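You operate a simulated robot arm through the tools that you are given. There is no shell and no other tool.

You run a simulated robot arm. Do the job below in one go: nothing can be reset, and whatever is moved stays where it is left.

JOB
Rewind the red ribbon on the turntable, peg the reel and clip it.

The check looks at the end state, three seconds after you hand in, the way a careful person would. Anything else that was tipped, shoved, dropped, spilled or broken makes it a failure.

ROBOT AND FRAMES
A 6-joint arm with a two-finger gripper, fixed in place. Base frame: the origin is at the foot of the arm, x ahead of it, y to its left, z up; the work surface is at about z = 800. Lengths are in mm, angles in degrees, forces in N, time in s.
Its first joint turns from -166.0 to 166.0 degrees. Payload 2.45 kg.
The tool frame sits at the grasp point between the pads (the TCP): z along the fingers, y along the line on which they close. The tips reach 20 mm beyond it. Largest opening 140 mm; the body of the gripper starts 168 mm behind the TCP.
Orientation is that of the tool frame in the base frame, as [roll, pitch, yaw] about the fixed x, y, z axes, in that order (R = Rz(yaw) Ry(pitch) Rx(roll)). With the fingers straight down and closing along the base's y, the tool's x points along the base's -x, its y along +y and its z along -z.

CONTROLS
- The arm moves only by the tool nudge_tool. Its argument "deltas" is a list of rows, each an object (a shift or turn left out is 0, a gripper value left out holds the last) with "grip": the finger opening in mm, from 0 to 140; "slide": the shift along the tool's x, y, z in units of 20 mm (1.0 is 20 mm), a list of three; "rotation": the turn, a rotation vector about the tool's x, y, z in units of 6 degrees (1.0 is 6 degrees), a list of three. In form: [{"grip": grip, "slide": [dx, dy, dz], "rotation": [ax, ay, az]}, ...]. A call has 1 to 20 rows; each row shifts and turns the commanded pose from where the row before left it, along the tool's axes as they then stand. A call with a number of a shift or a turn outside -1 to 1 is refused whole. Rows are played at 5 a second. More than 50 mm and 8.6 degrees between two rows, or a gripper value outside its range, and nothing of the call is played. Where a pose cannot be reached the arm comes as near as it can. A force on the tool above 40 N (or 10 N above the force at the start of the call, whichever is more), or a blocked arm, ends the call early, and 0.2 s more pass. The fingers move at their own pace (about 45 mm/s each) and stop on an object; they squeeze with about 43 N. The grip force told is the motor's: it shows also when the fingers shut on nothing. Time passes only in rows, and 0.2 s behind the last, so rows that do not move let the fingers close. The reply holds the time, the measured pose of the TCP, the force on the tool along the base axes, the opening and the grip force, in the units named above and with some noise, with the torque about the TCP (base axes, N m) and any sound that the robot's microphone picked up.
- Cameras (640 x 400 px; columns grow to the right, rows downward): "scene" is fixed at [403.1, 653.6, 1543.3]; the picture's right is [-0.87, -0.50, 0.00], its down [-0.37, 0.64, -0.67] and it looks along [0.33, -0.59, -0.74] (base axes); focal length 374 px, centre (320, 200). "wrist" rides on the gripper at [78, 11, -209] in the tool frame; the picture's right is [-0.14, 0.99, 0.00], its down [-0.92, -0.13, -0.37] and it looks along [-0.37, -0.05, 0.93] (tool axes); focal length 280 px, centre (320, 200). There is no depth. A picture from a camera that has moved, and an enlarged one, comes with that camera's place and axes in the base frame and with its lens. The place of the scene camera against the robot may be out by one fixed shift of up to 12 mm in any direction.
- camera(camera): a new picture of that camera. The clock stands still meanwhile.
- close_up(camera, box): a new picture of the part [left, top, right, bottom] of that camera's present view, enlarged. The clock stands still meanwhile.
- finish_job(): hands the job in; it is judged then, once.

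Places have to be worked out from the pictures, the camera data and where the tool is seen. Open the gripper and draw the arm clear of the work before you hand the job in, unless the task says otherwise.

The tools are called after ">>>" as name(argument=value, ...) on one line, values as JSON. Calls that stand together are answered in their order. nudge_tool: Moves the arm, as the interface text tells. Its arguments: {"type":"object","properties":{"deltas":{"type":"array"}},"required":["deltas"]} The other tools are called the same way: camera (camera) takes a picture; close_up (camera, box) takes an enlarged picture of a part of a camera's view; finish_job () hands the job in.

At the start:

```text
time: 0.0
tool_pos: [910.7, 63.9, 1072.4]
orientation: [179.9, -0.1, -179.9]
wrist_force: [-0.2, 0.7, 0.1]
wrist_torque: [-0.04, -0.02, -0.02]
grip_width: 140.0
gripper_force: 0.0
```

scene: 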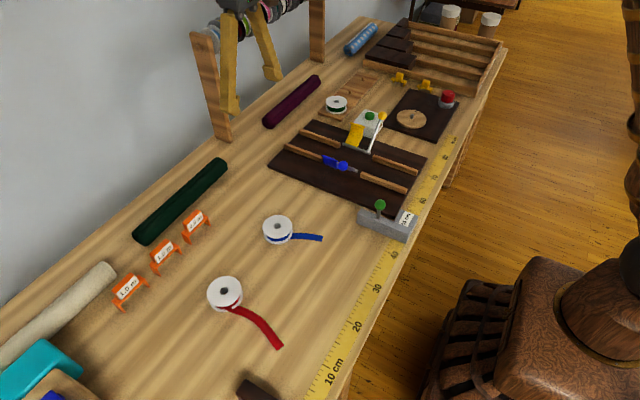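
wrist: 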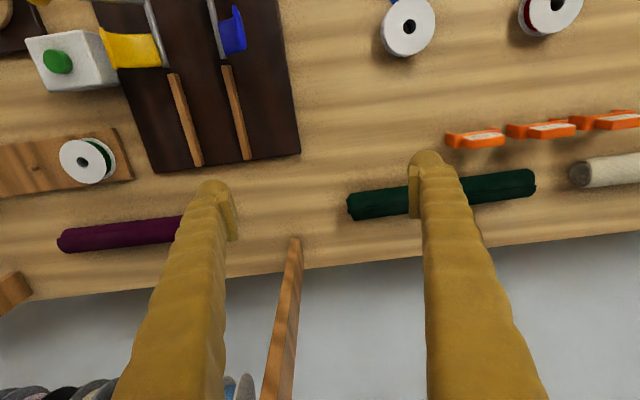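

I start by looking closer at the scene: the turntable with a red button, yellow clips, peg board, and the red ribbon reel.

>>> close_up(camera="scene", box=[360, 60, 480, 150])

>>> close_up(camera="scene", box=[190, 200, 350, 360])

>>> close_up(camera="scene", box=[300, 60, 400, 150])

>>> close_up(camera="scene", box=[250, 100, 450, 250])

>>> close_up(camera="scene", box=[180, 0, 340, 140])

>>> close_up(camera="scene", box=[0, 180, 240, 400])

```text
4.44 times, centred on (420, 105) of scene
camera zoom: at [403.1, 653.6, 1543.3], right [-0.87, -0.5, 0.0], down [-0.37, 0.64, -0.67], along [0.33, -0.59, -0.74], focal length 1664 px, centre (-124, 622)
```

zoom: 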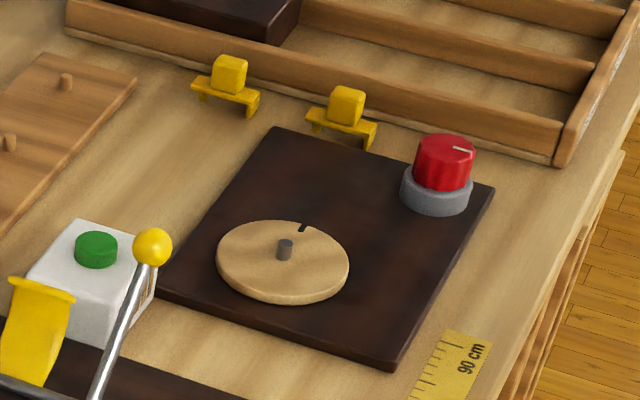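

```text
2.50 times, centred on (270, 280) of scene
camera zoom: at [403.1, 653.6, 1543.3], right [-0.87, -0.5, 0.0], down [-0.37, 0.64, -0.67], along [0.33, -0.59, -0.74], focal length 936 px, centre (445, 0)
```

zoom: 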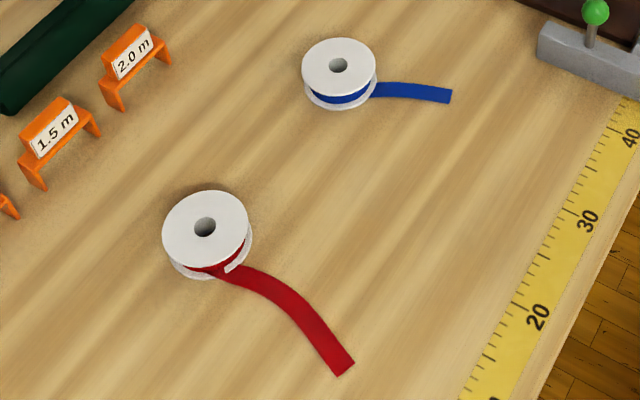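

```text
4.44 times, centred on (350, 105) of scene
camera zoom: at [403.1, 653.6, 1543.3], right [-0.87, -0.5, 0.0], down [-0.37, 0.64, -0.67], along [0.33, -0.59, -0.74], focal length 1664 px, centre (187, 622)
```

zoom: 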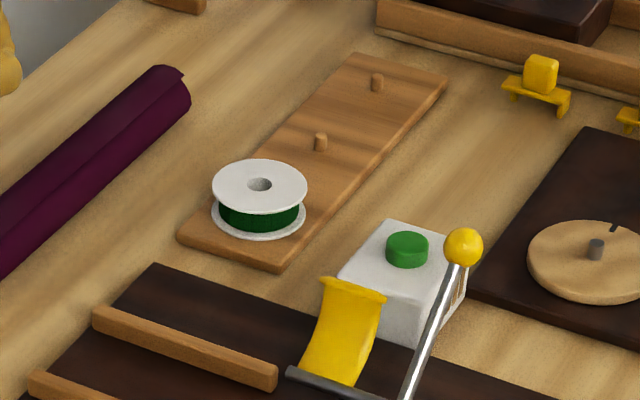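

```text
2.67 times, centred on (350, 175) of scene
camera zoom: at [403.1, 653.6, 1543.3], right [-0.87, -0.5, 0.0], down [-0.37, 0.64, -0.67], along [0.33, -0.59, -0.74], focal length 999 px, centre (240, 267)
```

zoom: 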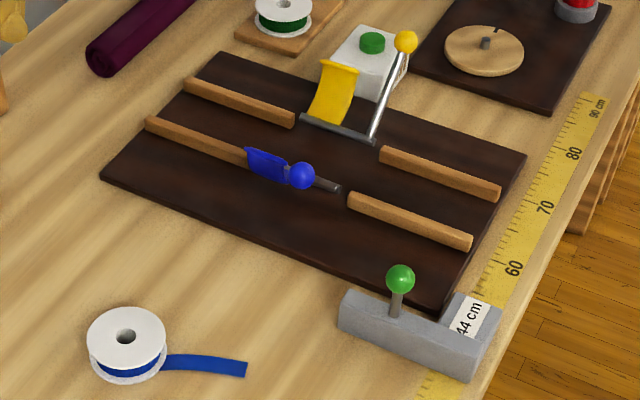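

```text
2.86 times, centred on (260, 70) of scene
camera zoom: at [403.1, 653.6, 1543.3], right [-0.87, -0.5, 0.0], down [-0.37, 0.64, -0.67], along [0.33, -0.59, -0.74], focal length 1070 px, centre (491, 571)
```

zoom: 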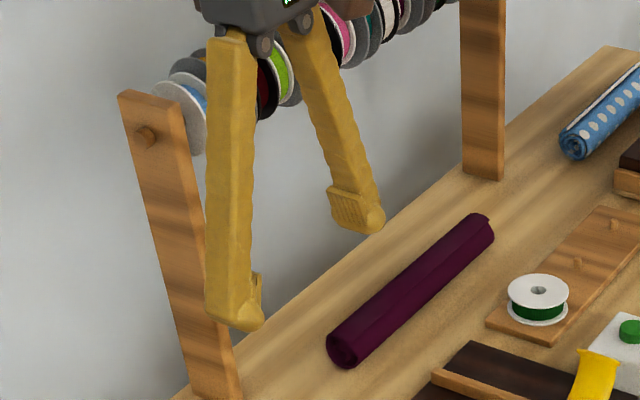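

```text
1.82 times, centred on (120, 290) of scene
camera zoom: at [403.1, 653.6, 1543.3], right [-0.87, -0.5, 0.0], down [-0.37, 0.64, -0.67], along [0.33, -0.59, -0.74], focal length 681 px, centre (684, 36)
```

zoom: 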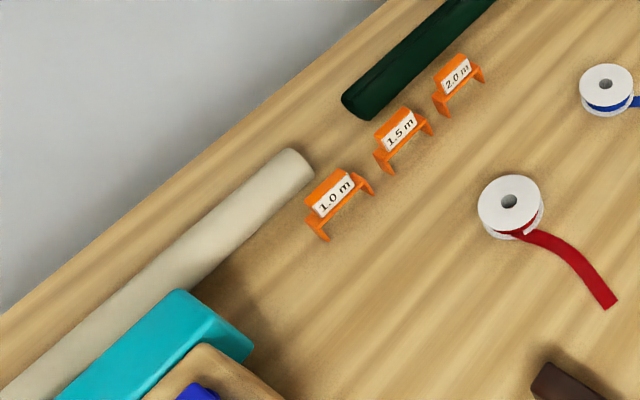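

The reel sits at about (778, 402), the turntable spindle near (640, -371), the knob near (568, -505), the pegs near (890, -312/-417/-523) and the clips near (764, -578) and (669, -587). I move the tool high over the turntable area to look with the wrist camera.

>>> nudge_tool(deltas=[{"slide": [0.7, -1, 0]}, {"slide": [0.7, -1, 0]}, {"slide": [0.7, -1, 0]}, {"slide": [0.7, -1, 0]}, {"slide": [0.7, -1, 0]}, {"slide": [0.7, -1, 0]}, {"slide": [0.7, -1, 0]}, {"slide": [0.7, -1, 0]}, {"slide": [0.7, -1, 0]}, {"slide": [0.7, -1, 0]}, {"slide": [0.7, -1, 0]}, {"slide": [0.7, -1, 0]}, {"slide": [0.7, -1, 0]}, {"slide": [0.7, -1, 0]}, {"slide": [0.7, -1, 0]}, {"slide": [0.7, -1, 0]}, {"slide": [0.7, -1, 0]}, {"slide": [0.7, -1, 0]}, {"slide": [0.7, -1, 0]}, {"slide": [0.7, -1, 0]}])

>>> camera(camera="wrist")

>>> camera(camera="scene")

```text
time: 4.2
tool_pos: [630.3, -337.4, 1072.4]
orientation: [180.0, 0.0, 180.0]
wrist_force: [0.3, -0.9, 0.0]
wrist_torque: [-0.03, -0.01, -0.01]
grip_width: 140.2
gripper_force: 0.2
```

```text
taken
camera wrist: at [551.1, -326.2, 1282.9], right [0.14, 0.99, 0.0], down [0.92, -0.13, 0.37], along [0.37, -0.05, -0.93], focal length 280 px, centre (320, 200)
```

wrist: 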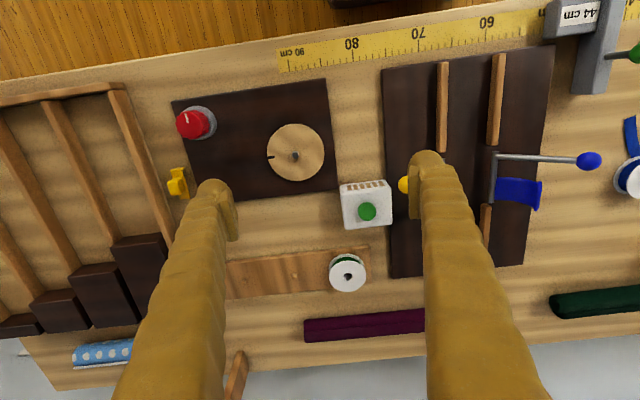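

```text
taken
```

scene: 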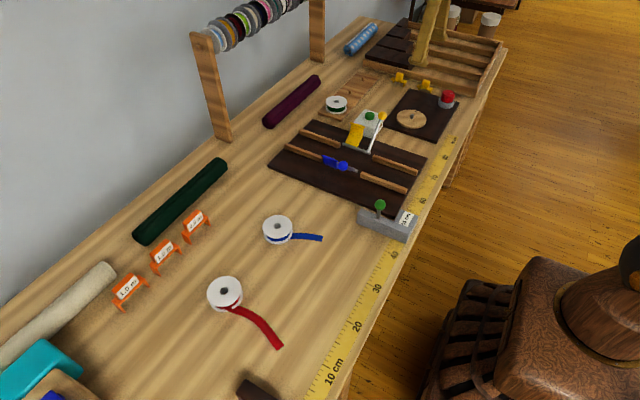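

The turntable, knob and one clip are visible. I shift further toward -y and back for an unblocked view of pegs and clips.

>>> nudge_tool(deltas=[{"slide": [0.2, -1, 0]}, {"slide": [0.2, -1, 0]}, {"slide": [0.2, -1, 0]}, {"slide": [0.2, -1, 0]}, {"slide": [0.2, -1, 0]}, {"slide": [0.2, -1, 0]}, {"slide": [0.2, -1, 0]}])

>>> camera(camera="wrist")

>>> close_up(camera="wrist", box=[200, 60, 440, 210])

>>> close_up(camera="wrist", box=[230, 170, 470, 320])

```text
time: 5.8
tool_pos: [604.0, -475.4, 1071.0]
orientation: [-179.9, 0.0, 179.9]
wrist_force: [0.2, -0.8, 0.2]
wrist_torque: [0.02, -0.01, -0.01]
grip_width: 139.9
gripper_force: 0.0
```

```text
taken
camera wrist: at [526.3, -463.8, 1281.1], right [0.14, 0.99, 0.0], down [0.92, -0.13, 0.37], along [0.36, -0.05, -0.93], focal length 280 px, centre (320, 200)
```

wrist: 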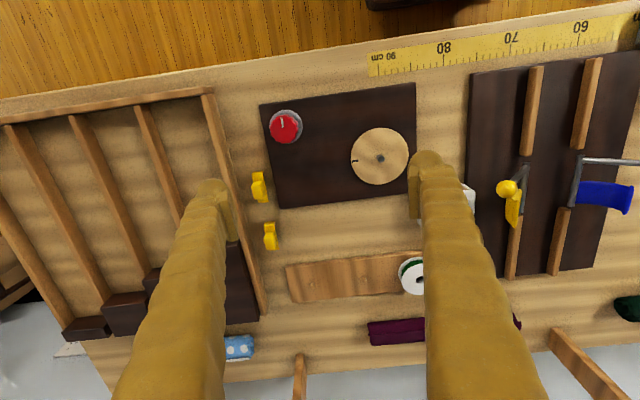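

```text
2.67 times, centred on (320, 135) of wrist
camera zoom: at [526.3, -463.8, 1281.1], right [0.14, 0.99, 0.0], down [0.92, -0.13, 0.37], along [0.36, -0.05, -0.93], focal length 748 px, centre (320, 373)
```

zoom: 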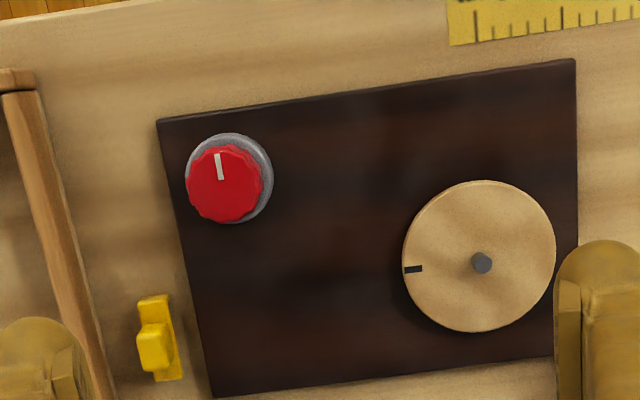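

```text
2.67 times, centred on (350, 245) of wrist
camera zoom: at [526.3, -463.8, 1281.1], right [0.14, 0.99, 0.0], down [0.92, -0.13, 0.37], along [0.36, -0.05, -0.93], focal length 748 px, centre (240, 80)
```

zoom: 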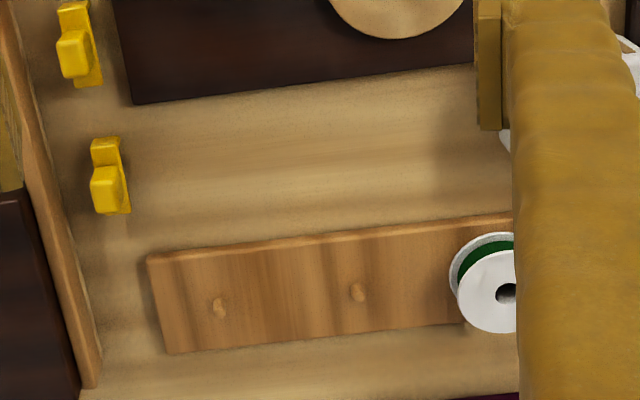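

Wrist data agree well with the scene camera: spindle about (647, -381), knob about (576, -522), free pegs about (893, -426) and (893, -531), clips about (668, -589) and (771, -590). I go lower near the clips to see their shape.

>>> nudge_tool(deltas=[{"slide": [-0.5, -0.5, 0.9]}, {"slide": [-0.5, -0.5, 0.9]}, {"slide": [-0.5, -0.5, 0.9]}, {"slide": [-0.5, -0.5, 0.9]}, {"slide": [-0.5, -0.5, 0.9]}, {"slide": [-0.5, -0.5, 0.9]}])

>>> camera(camera="wrist")

>>> close_up(camera="wrist", box=[200, 100, 360, 200])

>>> close_up(camera="scene", box=[385, 60, 465, 120])

```text
time: 7.2
tool_pos: [664.2, -537.6, 965.6]
orientation: [-179.9, 0.0, -180.0]
wrist_force: [1.1, 0.8, 0.5]
wrist_torque: [0.01, 0.02, 0.02]
grip_width: 139.9
gripper_force: 0.0
```

```text
taken
camera wrist: at [586.3, -525.9, 1174.1], right [0.14, 0.99, 0.0], down [0.92, -0.13, 0.37], along [0.37, -0.05, -0.93], focal length 280 px, centre (320, 200)
```

wrist: 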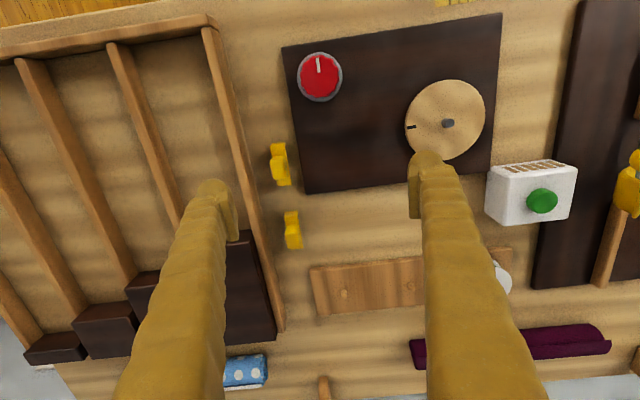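

```text
4.00 times, centred on (280, 150) of wrist
camera zoom: at [586.3, -525.9, 1174.1], right [0.14, 0.99, 0.0], down [0.92, -0.13, 0.37], along [0.37, -0.05, -0.93], focal length 1122 px, centre (480, 400)
```

zoom: 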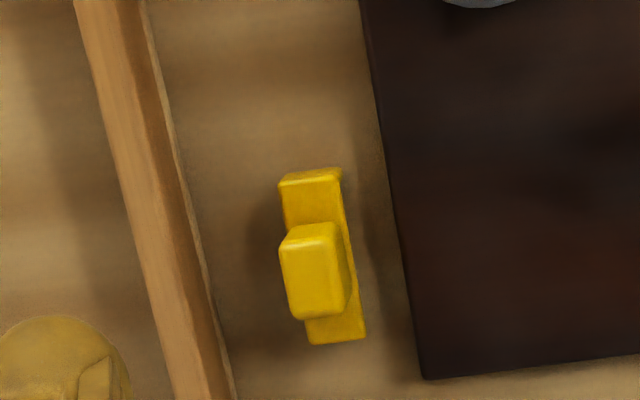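

```text
6.67 times, centred on (425, 90) of scene
camera zoom: at [403.1, 653.6, 1543.3], right [-0.87, -0.5, 0.0], down [-0.37, 0.64, -0.67], along [0.33, -0.59, -0.74], focal length 2497 px, centre (-380, 933)
```

zoom: 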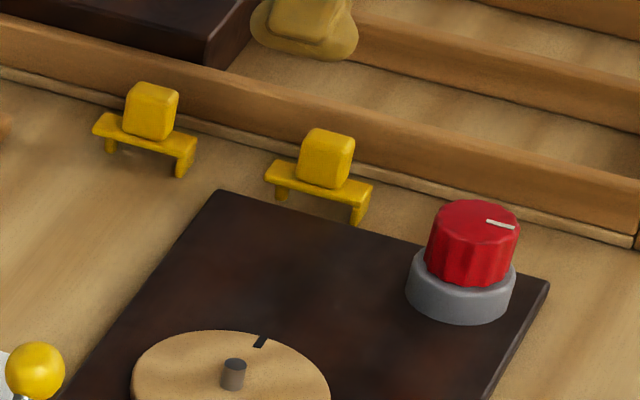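

The clips are small brackets standing on two legs with a grip block on top. I go above the red knob at about (575, -524, top about 860) to test what it does to the turntable.

>>> nudge_tool(deltas=[{"grip": 80, "slide": [0.89, 0.136, 0]}, {"slide": [0.89, 0.136, 0]}, {"slide": [0.89, 0.136, 0]}, {"slide": [0.89, 0.136, 0]}, {"slide": [0.89, 0.136, 0]}, {"slide": [0, 0, 1]}, {"slide": [0, 0, 1]}, {"slide": [0, 0, 1]}])

>>> camera(camera="wrist")

>>> camera(camera="scene")

```text
time: 9.0
tool_pos: [573.3, -518.9, 904.3]
orientation: [-179.9, 0.0, 179.9]
wrist_force: [0.4, -0.5, -0.2]
wrist_torque: [0.09, 0.0, -0.02]
grip_width: 80.3
gripper_force: 0.1
```

```text
taken
camera wrist: at [495.6, -509.1, 1112.7], right [0.14, 0.99, 0.0], down [0.92, -0.13, 0.37], along [0.36, -0.05, -0.93], focal length 280 px, centre (320, 200)
```

wrist: 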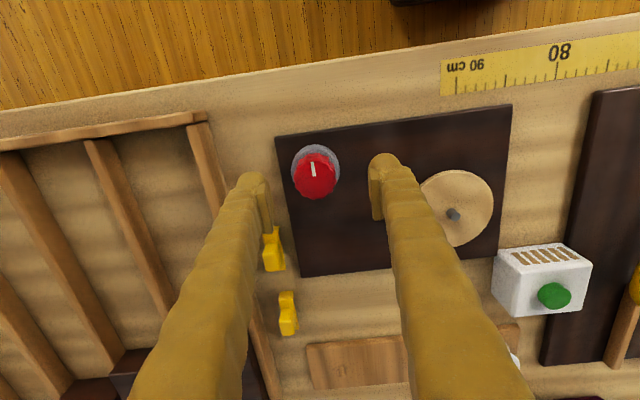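

```text
taken
```

scene: 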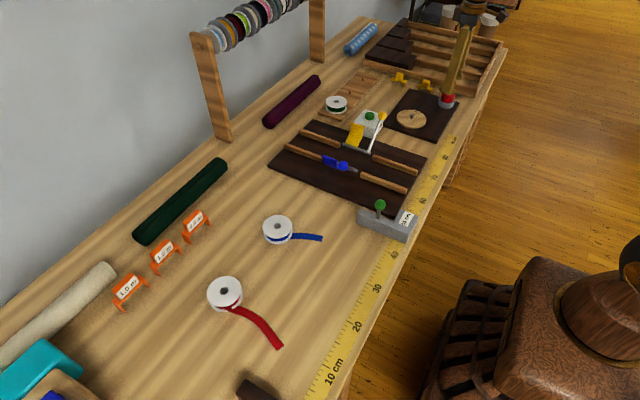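

I check the knob's centre relative to the fingers with an enlarged picture.

>>> close_up(camera="wrist", box=[240, 120, 400, 220])

>>> close_up(camera="scene", box=[400, 50, 500, 130])

```text
4.00 times, centred on (320, 170) of wrist
camera zoom: at [495.6, -509.1, 1112.7], right [0.14, 0.99, 0.0], down [0.92, -0.13, 0.37], along [0.36, -0.05, -0.93], focal length 1122 px, centre (320, 320)
```

zoom: 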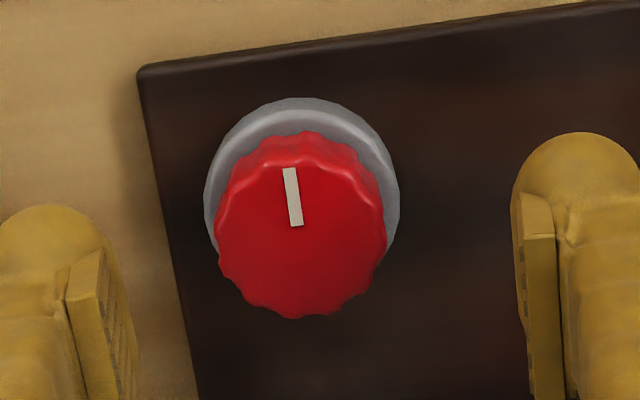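

```text
5.00 times, centred on (450, 90) of scene
camera zoom: at [403.1, 653.6, 1543.3], right [-0.87, -0.5, 0.0], down [-0.37, 0.64, -0.67], along [0.33, -0.59, -0.74], focal length 1872 px, centre (-330, 750)
```

zoom: 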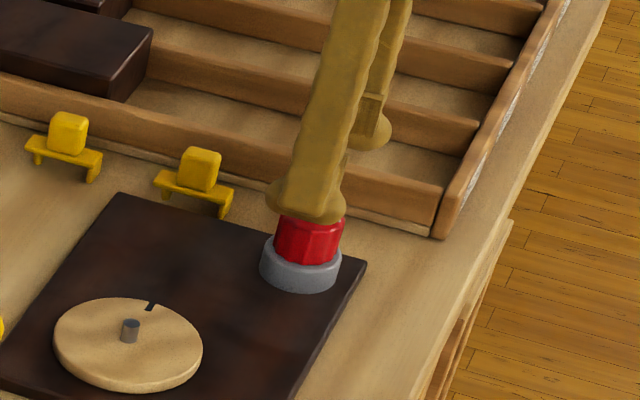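

Knob centre is at about (575, -525), diameter about 41, top about 860. I lower the fingers around it to TCP z about 850.

>>> nudge_tool(deltas=[{"grip": 80, "slide": [-0.03, -0.05, 0.9]}, {"slide": [-0.03, -0.05, 0.9]}, {"slide": [-0.03, -0.05, 0.9]}, {"slide": [0, 0, 0]}])

>>> close_up(camera="wrist", box=[200, 100, 440, 250])

>>> close_up(camera="scene", box=[400, 50, 500, 130])

```text
time: 10.0
tool_pos: [576.1, -523.1, 850.2]
orientation: [180.0, 0.0, 180.0]
wrist_force: [0.5, 0.3, -0.9]
wrist_torque: [-0.01, -0.01, 0.01]
grip_width: 79.9
gripper_force: 0.0
```

```text
2.67 times, centred on (320, 175) of wrist
camera zoom: at [497.6, -512.6, 1059.6], right [0.14, 0.99, 0.0], down [0.92, -0.13, 0.37], along [0.37, -0.05, -0.93], focal length 748 px, centre (320, 267)
```

zoom: 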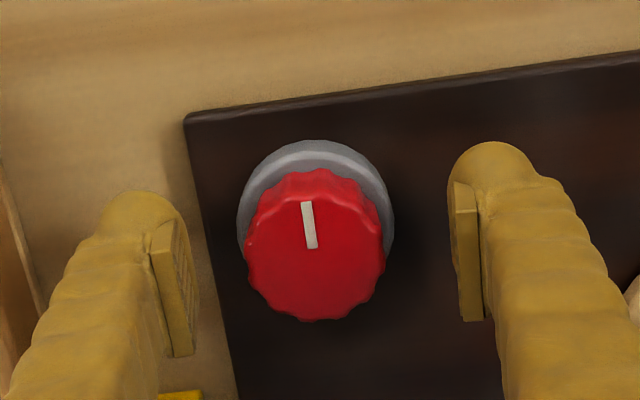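

```text
5.00 times, centred on (450, 90) of scene
camera zoom: at [403.1, 653.6, 1543.3], right [-0.87, -0.5, 0.0], down [-0.37, 0.64, -0.67], along [0.33, -0.59, -0.74], focal length 1872 px, centre (-330, 750)
```

zoom: 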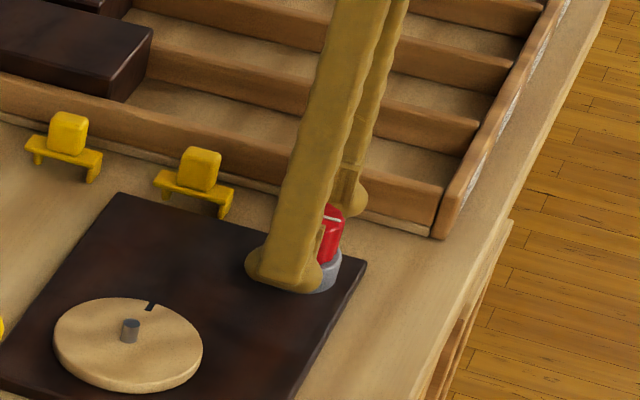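

The fingers straddle the knob evenly. I close on it gently and check forces.

>>> nudge_tool(deltas=[{"grip": 34}, {}, {}, {}])

```text
time: 11.0
tool_pos: [576.9, -523.5, 851.1]
orientation: [-180.0, 0.0, 180.0]
wrist_force: [-0.8, -13.8, -2.3]
wrist_torque: [-0.09, -0.05, 0.03]
grip_width: 43.2
gripper_force: 6.5
```

One finger touched first (force -14 N in y), so the knob lies slightly further to -y. I shift 2 mm that way and let the fingers settle.

>>> nudge_tool(deltas=[{"slide": [0, -0.1, 0]}, {}, {}])

```text
time: 11.8
tool_pos: [575.4, -524.6, 848.9]
orientation: [180.0, 0.0, -180.0]
wrist_force: [8.6, 14.0, 6.4]
wrist_torque: [0.19, -0.05, -0.02]
grip_width: 40.6
gripper_force: 45.2
```

The knob is now gripped (45 N). I turn it 18 degrees clockwise seen from above and look at the turntable.

>>> nudge_tool(deltas=[{"slide": [0, 0.03, 0], "rotation": [0, 0, 1]}, {"rotation": [0, 0, 1]}, {"rotation": [0, 0, 1]}])

>>> close_up(camera="wrist", box=[200, 100, 520, 300])

>>> close_up(camera="scene", box=[380, 60, 480, 140])

```text
time: 12.5
tool_pos: [576.2, -525.9, 849.6]
orientation: [179.8, -0.2, 167.1]
wrist_force: [-0.2, 7.6, 9.3]
wrist_torque: [0.09, 0.0, 0.01]
grip_width: 40.5
gripper_force: 45.3
stopped in row 3: the force on the tool passed its limit at 43 N (the readings are from after the stop); the commanded pose is now the measured one
```

```text
2.00 times, centred on (360, 200) of wrist
camera zoom: at [502.3, -497.3, 1059.9], right [0.36, 0.93, 0.0], down [0.87, -0.33, 0.37], along [0.34, -0.13, -0.93], focal length 561 px, centre (240, 200)
```

zoom: 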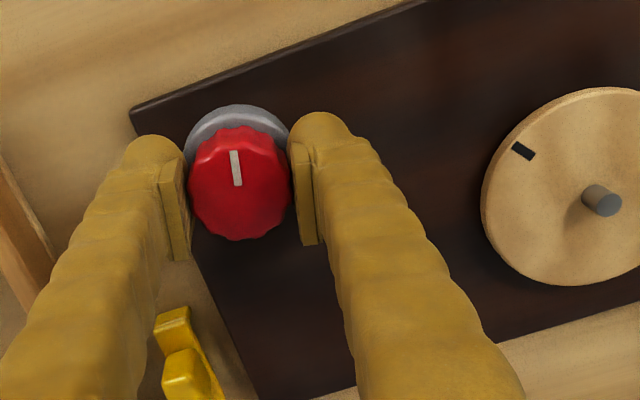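

```text
5.00 times, centred on (430, 100) of scene
camera zoom: at [403.1, 653.6, 1543.3], right [-0.87, -0.5, 0.0], down [-0.37, 0.64, -0.67], along [0.33, -0.59, -0.74], focal length 1872 px, centre (-230, 700)
```

zoom: 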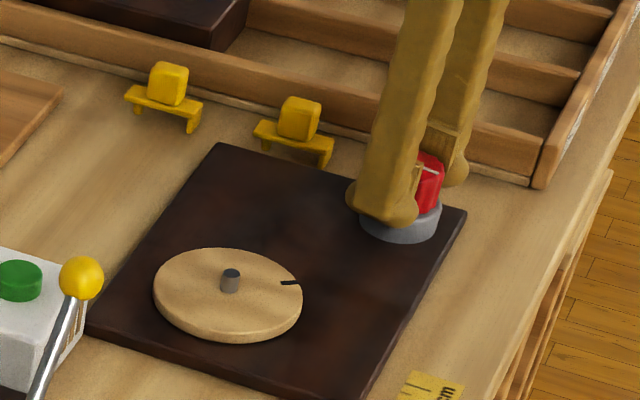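

The turntable mark swung clockwise by roughly 55 degrees for about 13 degrees of the knob. I wait a moment with no motion to see whether it is a motor (keeps turning) or a geared link.

>>> nudge_tool(deltas=[{}, {}])

>>> close_up(camera="wrist", box=[200, 100, 520, 300])

>>> close_up(camera="scene", box=[380, 60, 480, 140])

```text
time: 13.1
tool_pos: [575.9, -524.8, 849.6]
orientation: [179.9, -0.1, 167.1]
wrist_force: [-1.9, 12.5, 13.1]
wrist_torque: [0.14, 0.03, -0.03]
grip_width: 40.2
gripper_force: 45.0
```

```text
2.00 times, centred on (360, 200) of wrist
camera zoom: at [502.3, -497.3, 1059.8], right [0.36, 0.93, 0.0], down [0.87, -0.33, 0.37], along [0.34, -0.13, -0.93], focal length 561 px, centre (240, 200)
```

zoom: 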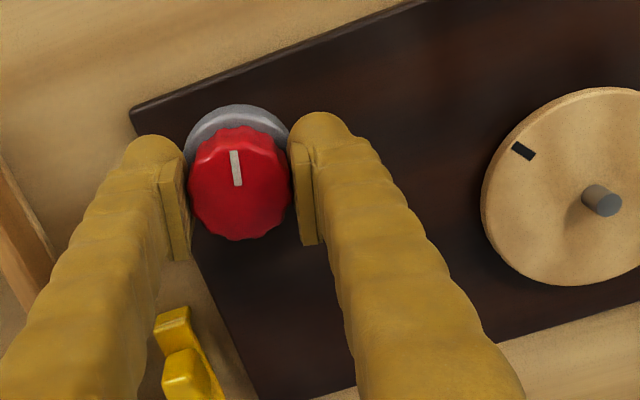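

```text
5.00 times, centred on (430, 100) of scene
camera zoom: at [403.1, 653.6, 1543.3], right [-0.87, -0.5, 0.0], down [-0.37, 0.64, -0.67], along [0.33, -0.59, -0.74], focal length 1872 px, centre (-230, 700)
```

zoom: 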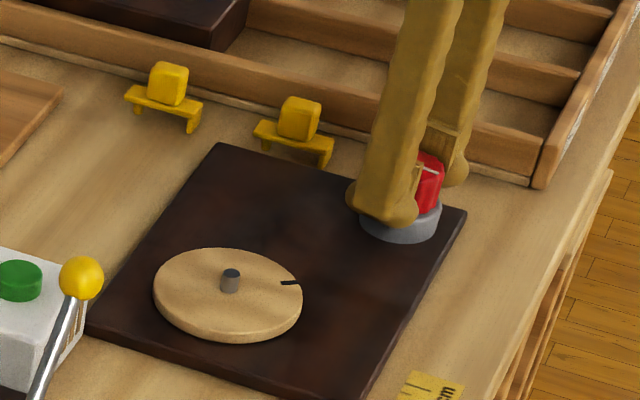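

The knob is a geared drive: same sense, about 4.5 turntable degrees per knob degree, and it stays put when the knob stops. I release it and rise.

>>> nudge_tool(deltas=[{"grip": 80}, {}, {}, {"slide": [0, 0, -1]}, {"slide": [0, 0, -1]}, {"slide": [0, 0, -1]}, {"slide": [0, 0, -1]}, {"slide": [0, 0, -1]}, {"slide": [0, 0, -1]}, {"slide": [0, 0, -1]}, {"slide": [0, 0, -1], "rotation": [0, 0, -1]}, {"slide": [0, 0, -1], "rotation": [0, 0, -1.0]}])

>>> close_up(camera="wrist", box=[200, 60, 520, 260])

```text
time: 15.7
tool_pos: [576.5, -525.4, 1031.0]
orientation: [179.9, -0.1, 179.1]
wrist_force: [0.2, 0.2, 0.4]
wrist_torque: [-0.02, 0.02, 0.02]
grip_width: 79.9
gripper_force: 0.1
```

```text
2.00 times, centred on (360, 160) of wrist
camera zoom: at [499.0, -513.7, 1241.4], right [0.15, 0.99, 0.0], down [0.92, -0.14, 0.37], along [0.36, -0.05, -0.93], focal length 561 px, centre (240, 280)
```

zoom: 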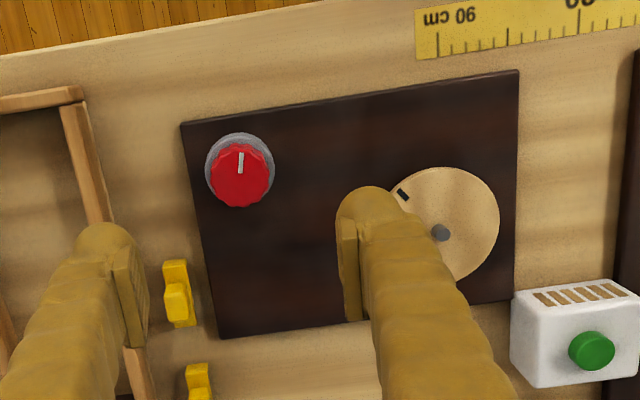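

Now I travel at height to the red reel near (777, 405).

>>> nudge_tool(deltas=[{"slide": [-0.21, 1, 0], "rotation": [0, 0, -0.15]}, {"slide": [-0.21, 1, 0]}, {"slide": [-0.21, 1, 0]}, {"slide": [-0.21, 1, 0]}, {"slide": [-0.21, 1, 0]}, {"slide": [-0.21, 1, 0]}, {"slide": [-0.21, 1, 0]}, {"slide": [-0.21, 1, 0]}, {"slide": [-0.21, 1, 0]}, {"slide": [-0.21, 1, 0]}, {"slide": [-0.21, 1, 0]}, {"slide": [-0.21, 1, 0]}, {"slide": [-0.21, 1, 0]}, {"slide": [-0.21, 1, 0]}, {"slide": [-0.21, 1, 0]}, {"slide": [-0.21, 1, 0]}, {"slide": [-0.21, 1, 0]}, {"slide": [-0.21, 1, 0]}, {"slide": [-0.21, 1, 0]}, {"slide": [-0.21, 1, 0]}])

>>> nudge_tool(deltas=[{"grip": 120, "slide": [-0.21, 1, 0]}, {"slide": [-0.21, 1, 0]}, {"slide": [-0.21, 1, 0]}, {"slide": [-0.21, 1, 0]}, {"slide": [-0.21, 1, 0]}, {"slide": [-0.21, 1, 0]}, {"slide": [-0.21, 1, 0]}, {"slide": [-0.21, 1, 0]}, {"slide": [-0.21, 1, 0]}, {"slide": [-0.21, 1, 0]}, {"slide": [-0.21, 1, 0]}, {"slide": [-0.21, 1, 0]}, {"slide": [-0.21, 1, 0]}, {"slide": [-0.21, 1, 0]}, {"slide": [-0.21, 1, 0]}, {"slide": [-0.21, 1, 0]}, {"slide": [-0.21, 1, 0]}, {"slide": [-0.21, 1, 0]}, {"slide": [-0.21, 1, 0]}, {"slide": [-0.21, 1, 0]}])

>>> camera(camera="wrist")

```text
time: 19.9
tool_pos: [660.1, -123.8, 1030.2]
orientation: [179.9, 0.0, 180.0]
wrist_force: [-0.2, -0.1, -0.1]
wrist_torque: [0.0, 0.0, 0.0]
grip_width: 80.0
gripper_force: 0.0
```

```text
time: 24.1
tool_pos: [745.9, 273.8, 1030.1]
orientation: [179.9, 0.0, -180.0]
wrist_force: [-0.5, -0.3, -0.3]
wrist_torque: [-0.02, -0.01, -0.01]
grip_width: 120.1
gripper_force: 0.1
```

```text
taken
camera wrist: at [666.8, 284.3, 1240.2], right [0.14, 0.99, 0.0], down [0.92, -0.13, 0.37], along [0.36, -0.05, -0.93], focal length 280 px, centre (320, 200)
```

wrist: 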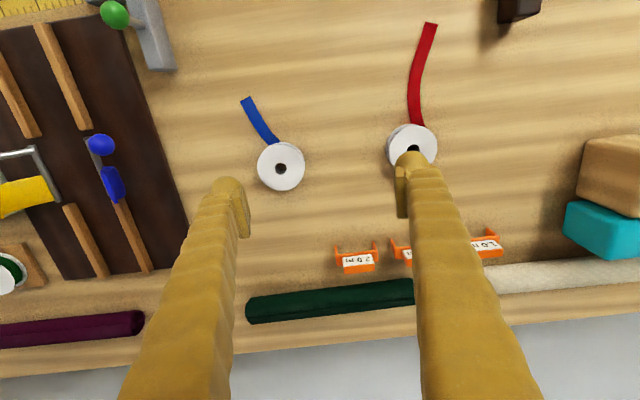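

The red reel is near (767, 407) with the tail running toward -x. I move above it for a closer view.

>>> nudge_tool(deltas=[{"slide": [-0.15, 0.95, 0.4]}, {"slide": [-0.15, 0.95, 0.4]}, {"slide": [-0.15, 0.95, 0.4]}, {"slide": [-0.15, 0.95, 0.4]}, {"slide": [-0.15, 0.95, 0.4]}, {"slide": [-0.15, 0.95, 0.4]}, {"slide": [-0.15, 0.95, 0.4]}])

>>> camera(camera="wrist")

>>> close_up(camera="wrist", box=[240, 60, 400, 260])

>>> close_up(camera="scene", box=[190, 260, 310, 360])

```text
time: 25.7
tool_pos: [767.6, 409.3, 975.2]
orientation: [179.9, 0.0, -179.9]
wrist_force: [0.6, -0.1, 0.1]
wrist_torque: [0.01, -0.03, 0.01]
grip_width: 119.9
gripper_force: 0.1
```

```text
taken
camera wrist: at [689.0, 420.5, 1184.9], right [0.14, 0.99, 0.0], down [0.92, -0.13, 0.37], along [0.36, -0.05, -0.93], focal length 280 px, centre (320, 200)
```

wrist: 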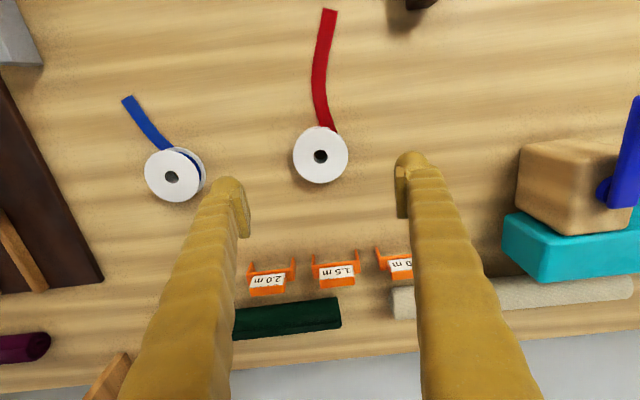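

```text
2.00 times, centred on (320, 160) of wrist
camera zoom: at [689.0, 420.5, 1184.9], right [0.14, 0.99, 0.0], down [0.92, -0.13, 0.37], along [0.36, -0.05, -0.93], focal length 561 px, centre (320, 280)
```

zoom: 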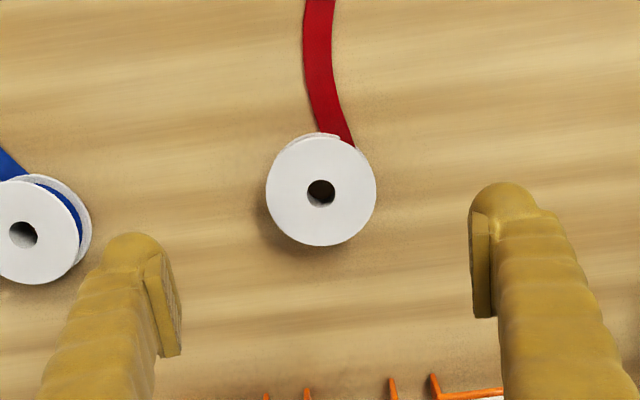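

```text
4.00 times, centred on (250, 310) of scene
camera zoom: at [403.1, 653.6, 1543.3], right [-0.87, -0.5, 0.0], down [-0.37, 0.64, -0.67], along [0.33, -0.59, -0.74], focal length 1498 px, centre (600, -240)
```

zoom: 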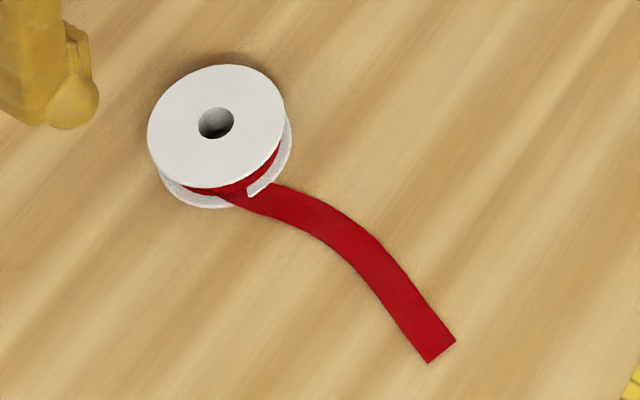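

The ribbon leaves the reel in the counter-clockwise sense (seen from above), so rewinding needs clockwise rotation, the same as the knob test. Reel centre is about (770, 410), top about z 830; I lower with the fingers at ±y, clear of the tail on the -x side.

>>> nudge_tool(deltas=[{"grip": 100, "slide": [-0.12, 0.02, 1]}, {"slide": [0, 0, 1]}, {"slide": [0, 0, 1]}, {"slide": [0, 0, 1]}, {"slide": [0, 0, 1]}, {}])

>>> close_up(camera="wrist", box=[200, 80, 440, 280])

>>> close_up(camera="scene", box=[160, 220, 300, 340])

```text
time: 27.1
tool_pos: [765.6, 407.8, 873.4]
orientation: [180.0, 0.1, -180.0]
wrist_force: [-0.3, -0.4, 0.9]
wrist_torque: [-0.02, 0.03, 0.02]
grip_width: 99.9
gripper_force: 0.1
```

```text
2.00 times, centred on (320, 180) of wrist
camera zoom: at [687.3, 418.9, 1083.2], right [0.14, 0.99, 0.0], down [0.92, -0.13, 0.37], along [0.36, -0.05, -0.93], focal length 561 px, centre (320, 240)
```

zoom: 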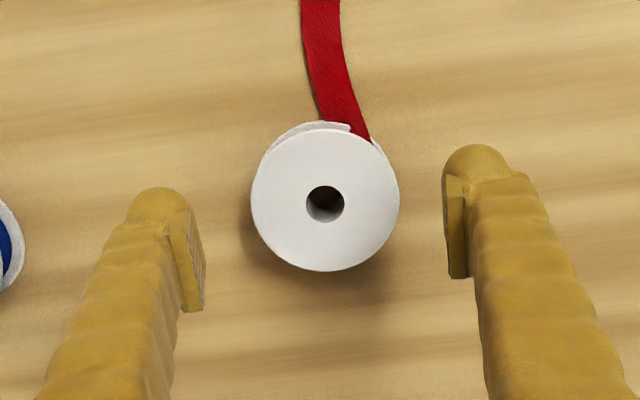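

```text
3.33 times, centred on (230, 280) of scene
camera zoom: at [403.1, 653.6, 1543.3], right [-0.87, -0.5, 0.0], down [-0.37, 0.64, -0.67], along [0.33, -0.59, -0.74], focal length 1248 px, centre (620, -67)
```

zoom: 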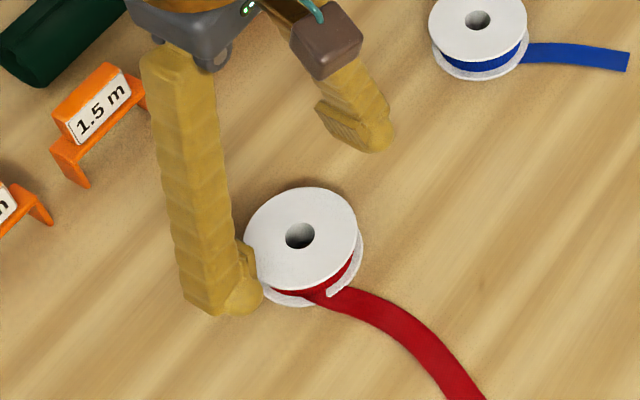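

The picture shows the reel about 5 mm further in +x and 1.7 mm in +y from the tool axis. I correct this and descend to TCP z about 824.

>>> nudge_tool(deltas=[{"grip": 100, "slide": [-0.083, 0.028, 0.82]}, {"slide": [-0.083, 0.028, 0.82]}, {"slide": [-0.083, 0.028, 0.82]}, {}])

>>> close_up(camera="wrist", box=[200, 80, 440, 280])

>>> close_up(camera="scene", box=[160, 220, 300, 340])

```text
time: 28.1
tool_pos: [772.1, 410.7, 824.5]
orientation: [179.9, -0.1, 180.0]
wrist_force: [0.7, 0.6, 1.0]
wrist_torque: [-0.03, -0.01, 0.0]
grip_width: 100.1
gripper_force: 0.0
```

```text
2.00 times, centred on (320, 180) of wrist
camera zoom: at [693.8, 421.7, 1034.6], right [0.14, 0.99, 0.0], down [0.92, -0.13, 0.37], along [0.36, -0.05, -0.93], focal length 561 px, centre (320, 240)
```

zoom: 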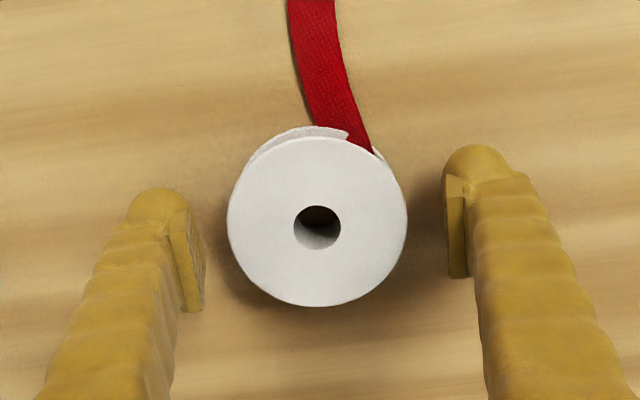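

```text
3.33 times, centred on (230, 280) of scene
camera zoom: at [403.1, 653.6, 1543.3], right [-0.87, -0.5, 0.0], down [-0.37, 0.64, -0.67], along [0.33, -0.59, -0.74], focal length 1248 px, centre (620, -67)
```

zoom: 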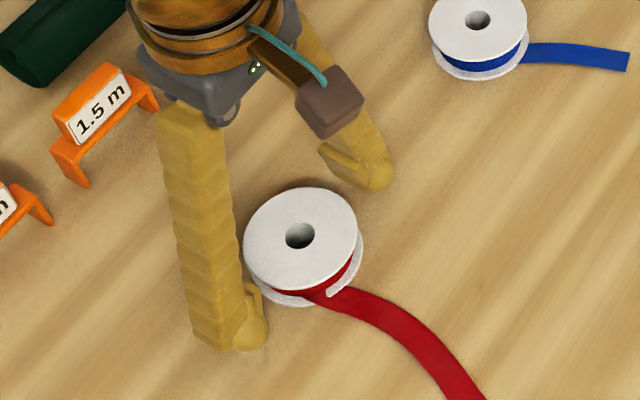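

Reel is centred within about 2 mm between the fingers, tail clear of them. I make the small correction and close.

>>> nudge_tool(deltas=[{"grip": 100, "slide": [0.12, -0.05, 0]}, {"grip": 60}, {}, {}, {}])

>>> close_up(camera="wrist", box=[200, 80, 440, 280])

```text
time: 29.3
tool_pos: [770.4, 409.3, 825.4]
orientation: [179.9, 0.1, -180.0]
wrist_force: [-0.3, -0.6, 2.9]
wrist_torque: [0.04, -0.01, -0.01]
grip_width: 70.3
gripper_force: 43.2
```

```text
2.00 times, centred on (320, 180) of wrist
camera zoom: at [691.7, 420.2, 1035.2], right [0.14, 0.99, 0.0], down [0.92, -0.13, 0.37], along [0.36, -0.05, -0.93], focal length 561 px, centre (320, 240)
```

zoom: 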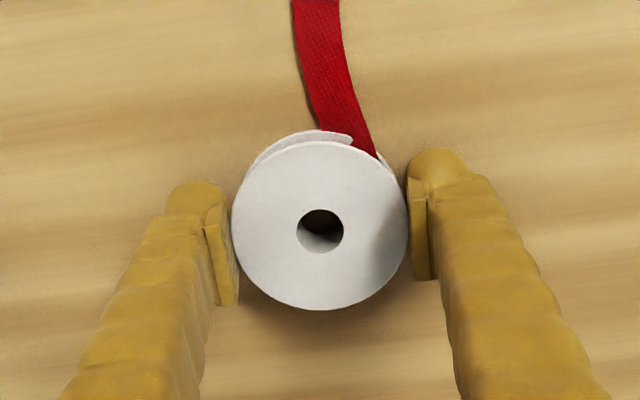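

Gripped at 70.3 mm and the reel is centred on the TCP. I lift slowly and watch the tail.

>>> nudge_tool(deltas=[{"slide": [0, 0, -0.5]}, {"slide": [0, 0, -0.5]}, {"slide": [0, 0, -0.5]}, {"slide": [0, 0, -0.5]}, {"slide": [0, 0, -0.5]}, {"slide": [0, 0, -0.5]}])

>>> camera(camera="wrist")

>>> close_up(camera="scene", box=[160, 220, 340, 370])

```text
time: 30.7
tool_pos: [770.7, 409.5, 884.7]
orientation: [180.0, -0.1, 180.0]
wrist_force: [-0.2, 0.5, 0.1]
wrist_torque: [0.0, 0.02, -0.01]
grip_width: 70.1
gripper_force: 43.1
```

```text
taken
camera wrist: at [692.3, 419.8, 1094.7], right [0.14, 0.99, 0.0], down [0.92, -0.13, 0.37], along [0.36, -0.05, -0.93], focal length 280 px, centre (320, 200)
```

wrist: 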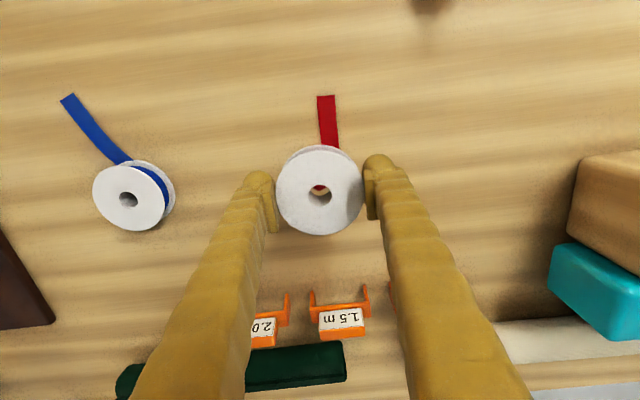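

```text
2.67 times, centred on (250, 295) of scene
camera zoom: at [403.1, 653.6, 1543.3], right [-0.87, -0.5, 0.0], down [-0.37, 0.64, -0.67], along [0.33, -0.59, -0.74], focal length 999 px, centre (507, -53)
```

zoom: 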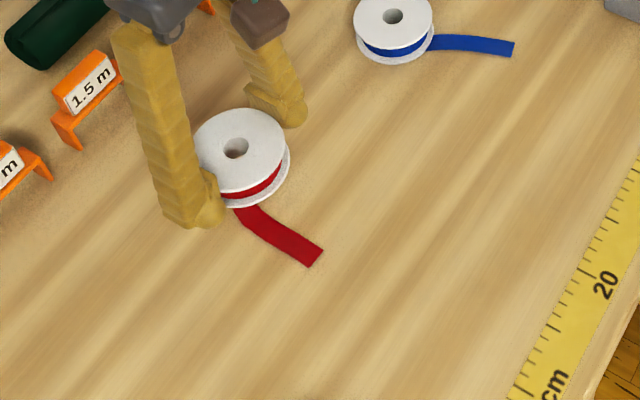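

The tail hangs with the reel. I lift higher before travelling so the hanging ribbon clears everything on the bench.

>>> nudge_tool(deltas=[{"slide": [0.3, 0, -1]}, {"slide": [0.3, 0, -1]}, {"slide": [0.3, 0, -1]}, {"slide": [0.3, 0, -1]}, {"slide": [0.3, 0, -1]}, {"slide": [0.3, 0, -1]}, {"slide": [0.3, 0, -1]}, {"slide": [0.3, 0, -1]}, {"slide": [0.3, 0, -1]}, {"slide": [0.3, 0, -1]}, {"slide": [0.3, 0, -1]}, {"slide": [0.3, 0, -1]}])

>>> camera(camera="scene")

>>> camera(camera="wrist")

```text
time: 33.3
tool_pos: [696.8, 406.6, 1127.4]
orientation: [179.9, 0.0, -180.0]
wrist_force: [0.2, 0.3, -1.2]
wrist_torque: [0.04, 0.03, -0.02]
grip_width: 70.2
gripper_force: 43.4
```

```text
taken
```

scene: 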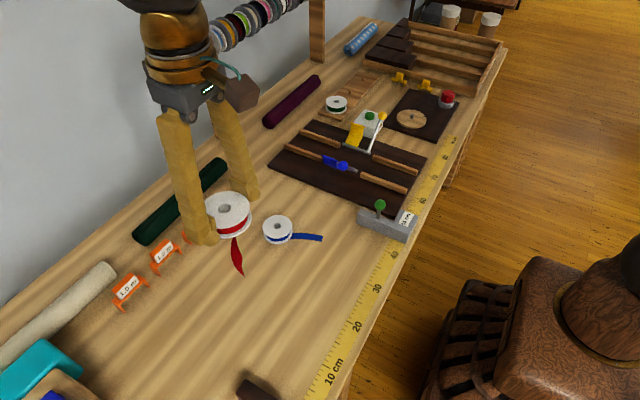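

```text
taken
camera wrist: at [620.3, 417.7, 1336.5], right [0.14, 0.99, 0.0], down [0.92, -0.13, 0.37], along [0.36, -0.05, -0.93], focal length 280 px, centre (320, 200)
```

wrist: 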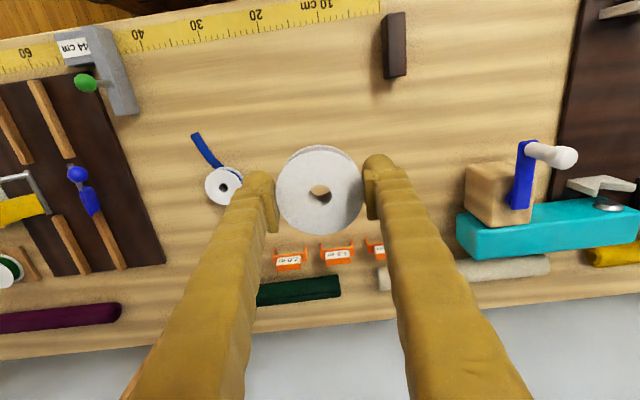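

The tail hangs straight down with ample clearance. I travel to above the turntable.

>>> nudge_tool(deltas=[{"slide": [0.06, -0.98, 0]}, {"slide": [0.06, -0.98, 0]}, {"slide": [0.06, -0.98, 0]}, {"slide": [0.06, -0.98, 0]}, {"slide": [0.06, -0.98, 0]}, {"slide": [0.06, -0.98, 0]}, {"slide": [0.06, -0.98, 0]}, {"slide": [0.06, -0.98, 0]}, {"slide": [0.06, -0.98, 0]}, {"slide": [0.06, -0.98, 0]}, {"slide": [0.06, -0.98, 0]}, {"slide": [0.06, -0.98, 0]}, {"slide": [0.06, -0.98, 0]}, {"slide": [0.06, -0.98, 0]}, {"slide": [0.06, -0.98, 0]}, {"slide": [0.06, -0.98, 0]}, {"slide": [0.06, -0.98, 0]}, {"slide": [0.06, -0.98, 0]}, {"slide": [0.06, -0.98, 0]}, {"slide": [0.06, -0.98, 0]}])

>>> nudge_tool(deltas=[{"slide": [0.06, -0.98, 0]}, {"slide": [0.06, -0.98, 0]}, {"slide": [0.06, -0.98, 0]}, {"slide": [0.06, -0.98, 0]}, {"slide": [0.06, -0.98, 0]}, {"slide": [0.06, -0.98, 0]}, {"slide": [0.06, -0.98, 0]}, {"slide": [0.06, -0.98, 0]}, {"slide": [0.06, -0.98, 0]}, {"slide": [0.06, -0.98, 0]}, {"slide": [0.06, -0.98, 0]}, {"slide": [0.06, -0.98, 0]}, {"slide": [0.06, -0.98, 0]}, {"slide": [0.06, -0.98, 0]}, {"slide": [0.06, -0.98, 0]}, {"slide": [0.06, -0.98, 0]}, {"slide": [0.06, -0.98, 0]}, {"slide": [0.06, -0.98, 0]}])

>>> camera(camera="wrist")

>>> camera(camera="scene")

```text
time: 37.5
tool_pos: [674.4, 15.1, 1128.1]
orientation: [179.9, 0.0, -179.9]
wrist_force: [0.4, 0.4, -0.5]
wrist_torque: [-0.02, -0.01, 0.02]
grip_width: 70.3
gripper_force: 43.2
```

```text
time: 41.3
tool_pos: [653.5, -336.8, 1124.8]
orientation: [179.9, 0.0, -180.0]
wrist_force: [0.0, -0.3, -0.6]
wrist_torque: [-0.01, 0.02, 0.01]
grip_width: 70.0
gripper_force: 43.5
```

```text
taken
camera wrist: at [575.5, -325.9, 1333.9], right [0.14, 0.99, 0.0], down [0.92, -0.13, 0.37], along [0.36, -0.05, -0.93], focal length 280 px, centre (320, 200)
```

wrist: 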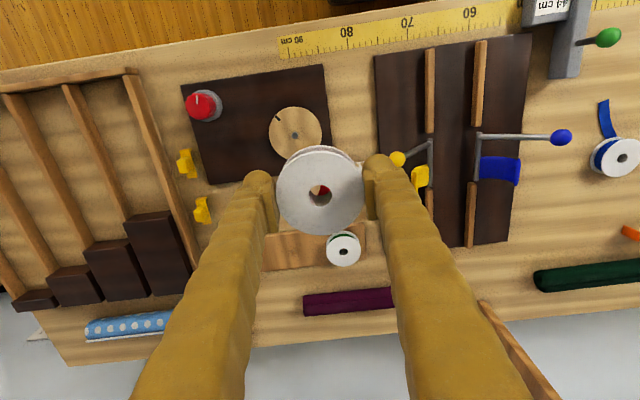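

```text
taken
```

scene: 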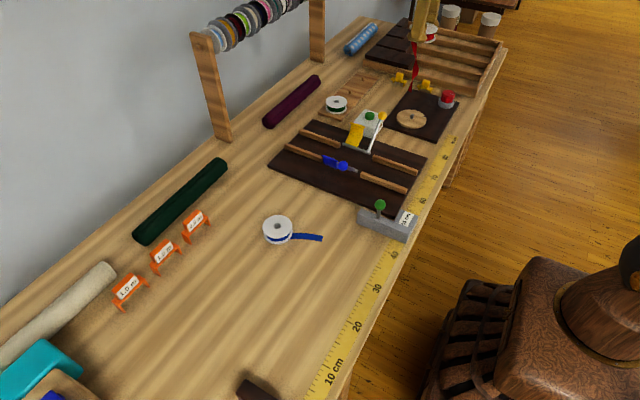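

I take an enlarged view of the turntable to locate the spindle relative to the tool.

>>> close_up(camera="wrist", box=[240, 80, 400, 180])

>>> close_up(camera="scene", box=[370, 0, 490, 150])

```text
4.00 times, centred on (320, 130) of wrist
camera zoom: at [575.5, -325.9, 1333.9], right [0.14, 0.99, 0.0], down [0.92, -0.13, 0.37], along [0.36, -0.05, -0.93], focal length 1122 px, centre (320, 480)
```

zoom: 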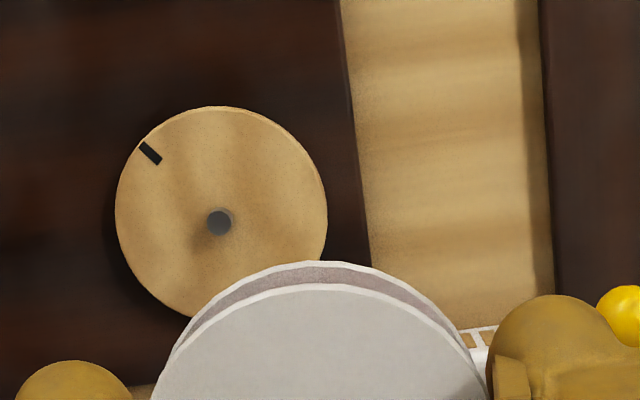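

```text
2.67 times, centred on (430, 75) of scene
camera zoom: at [403.1, 653.6, 1543.3], right [-0.87, -0.5, 0.0], down [-0.37, 0.64, -0.67], along [0.33, -0.59, -0.74], focal length 999 px, centre (27, 533)
```

zoom: 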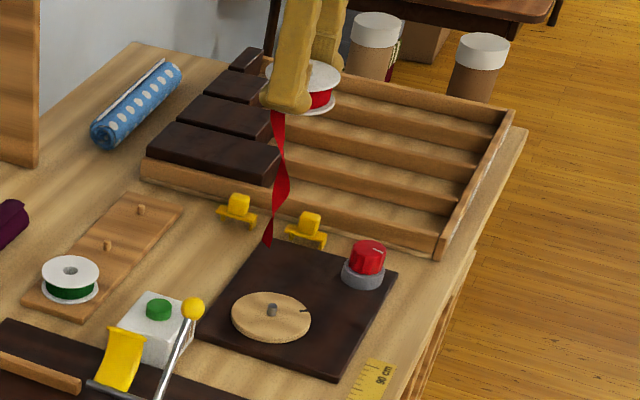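

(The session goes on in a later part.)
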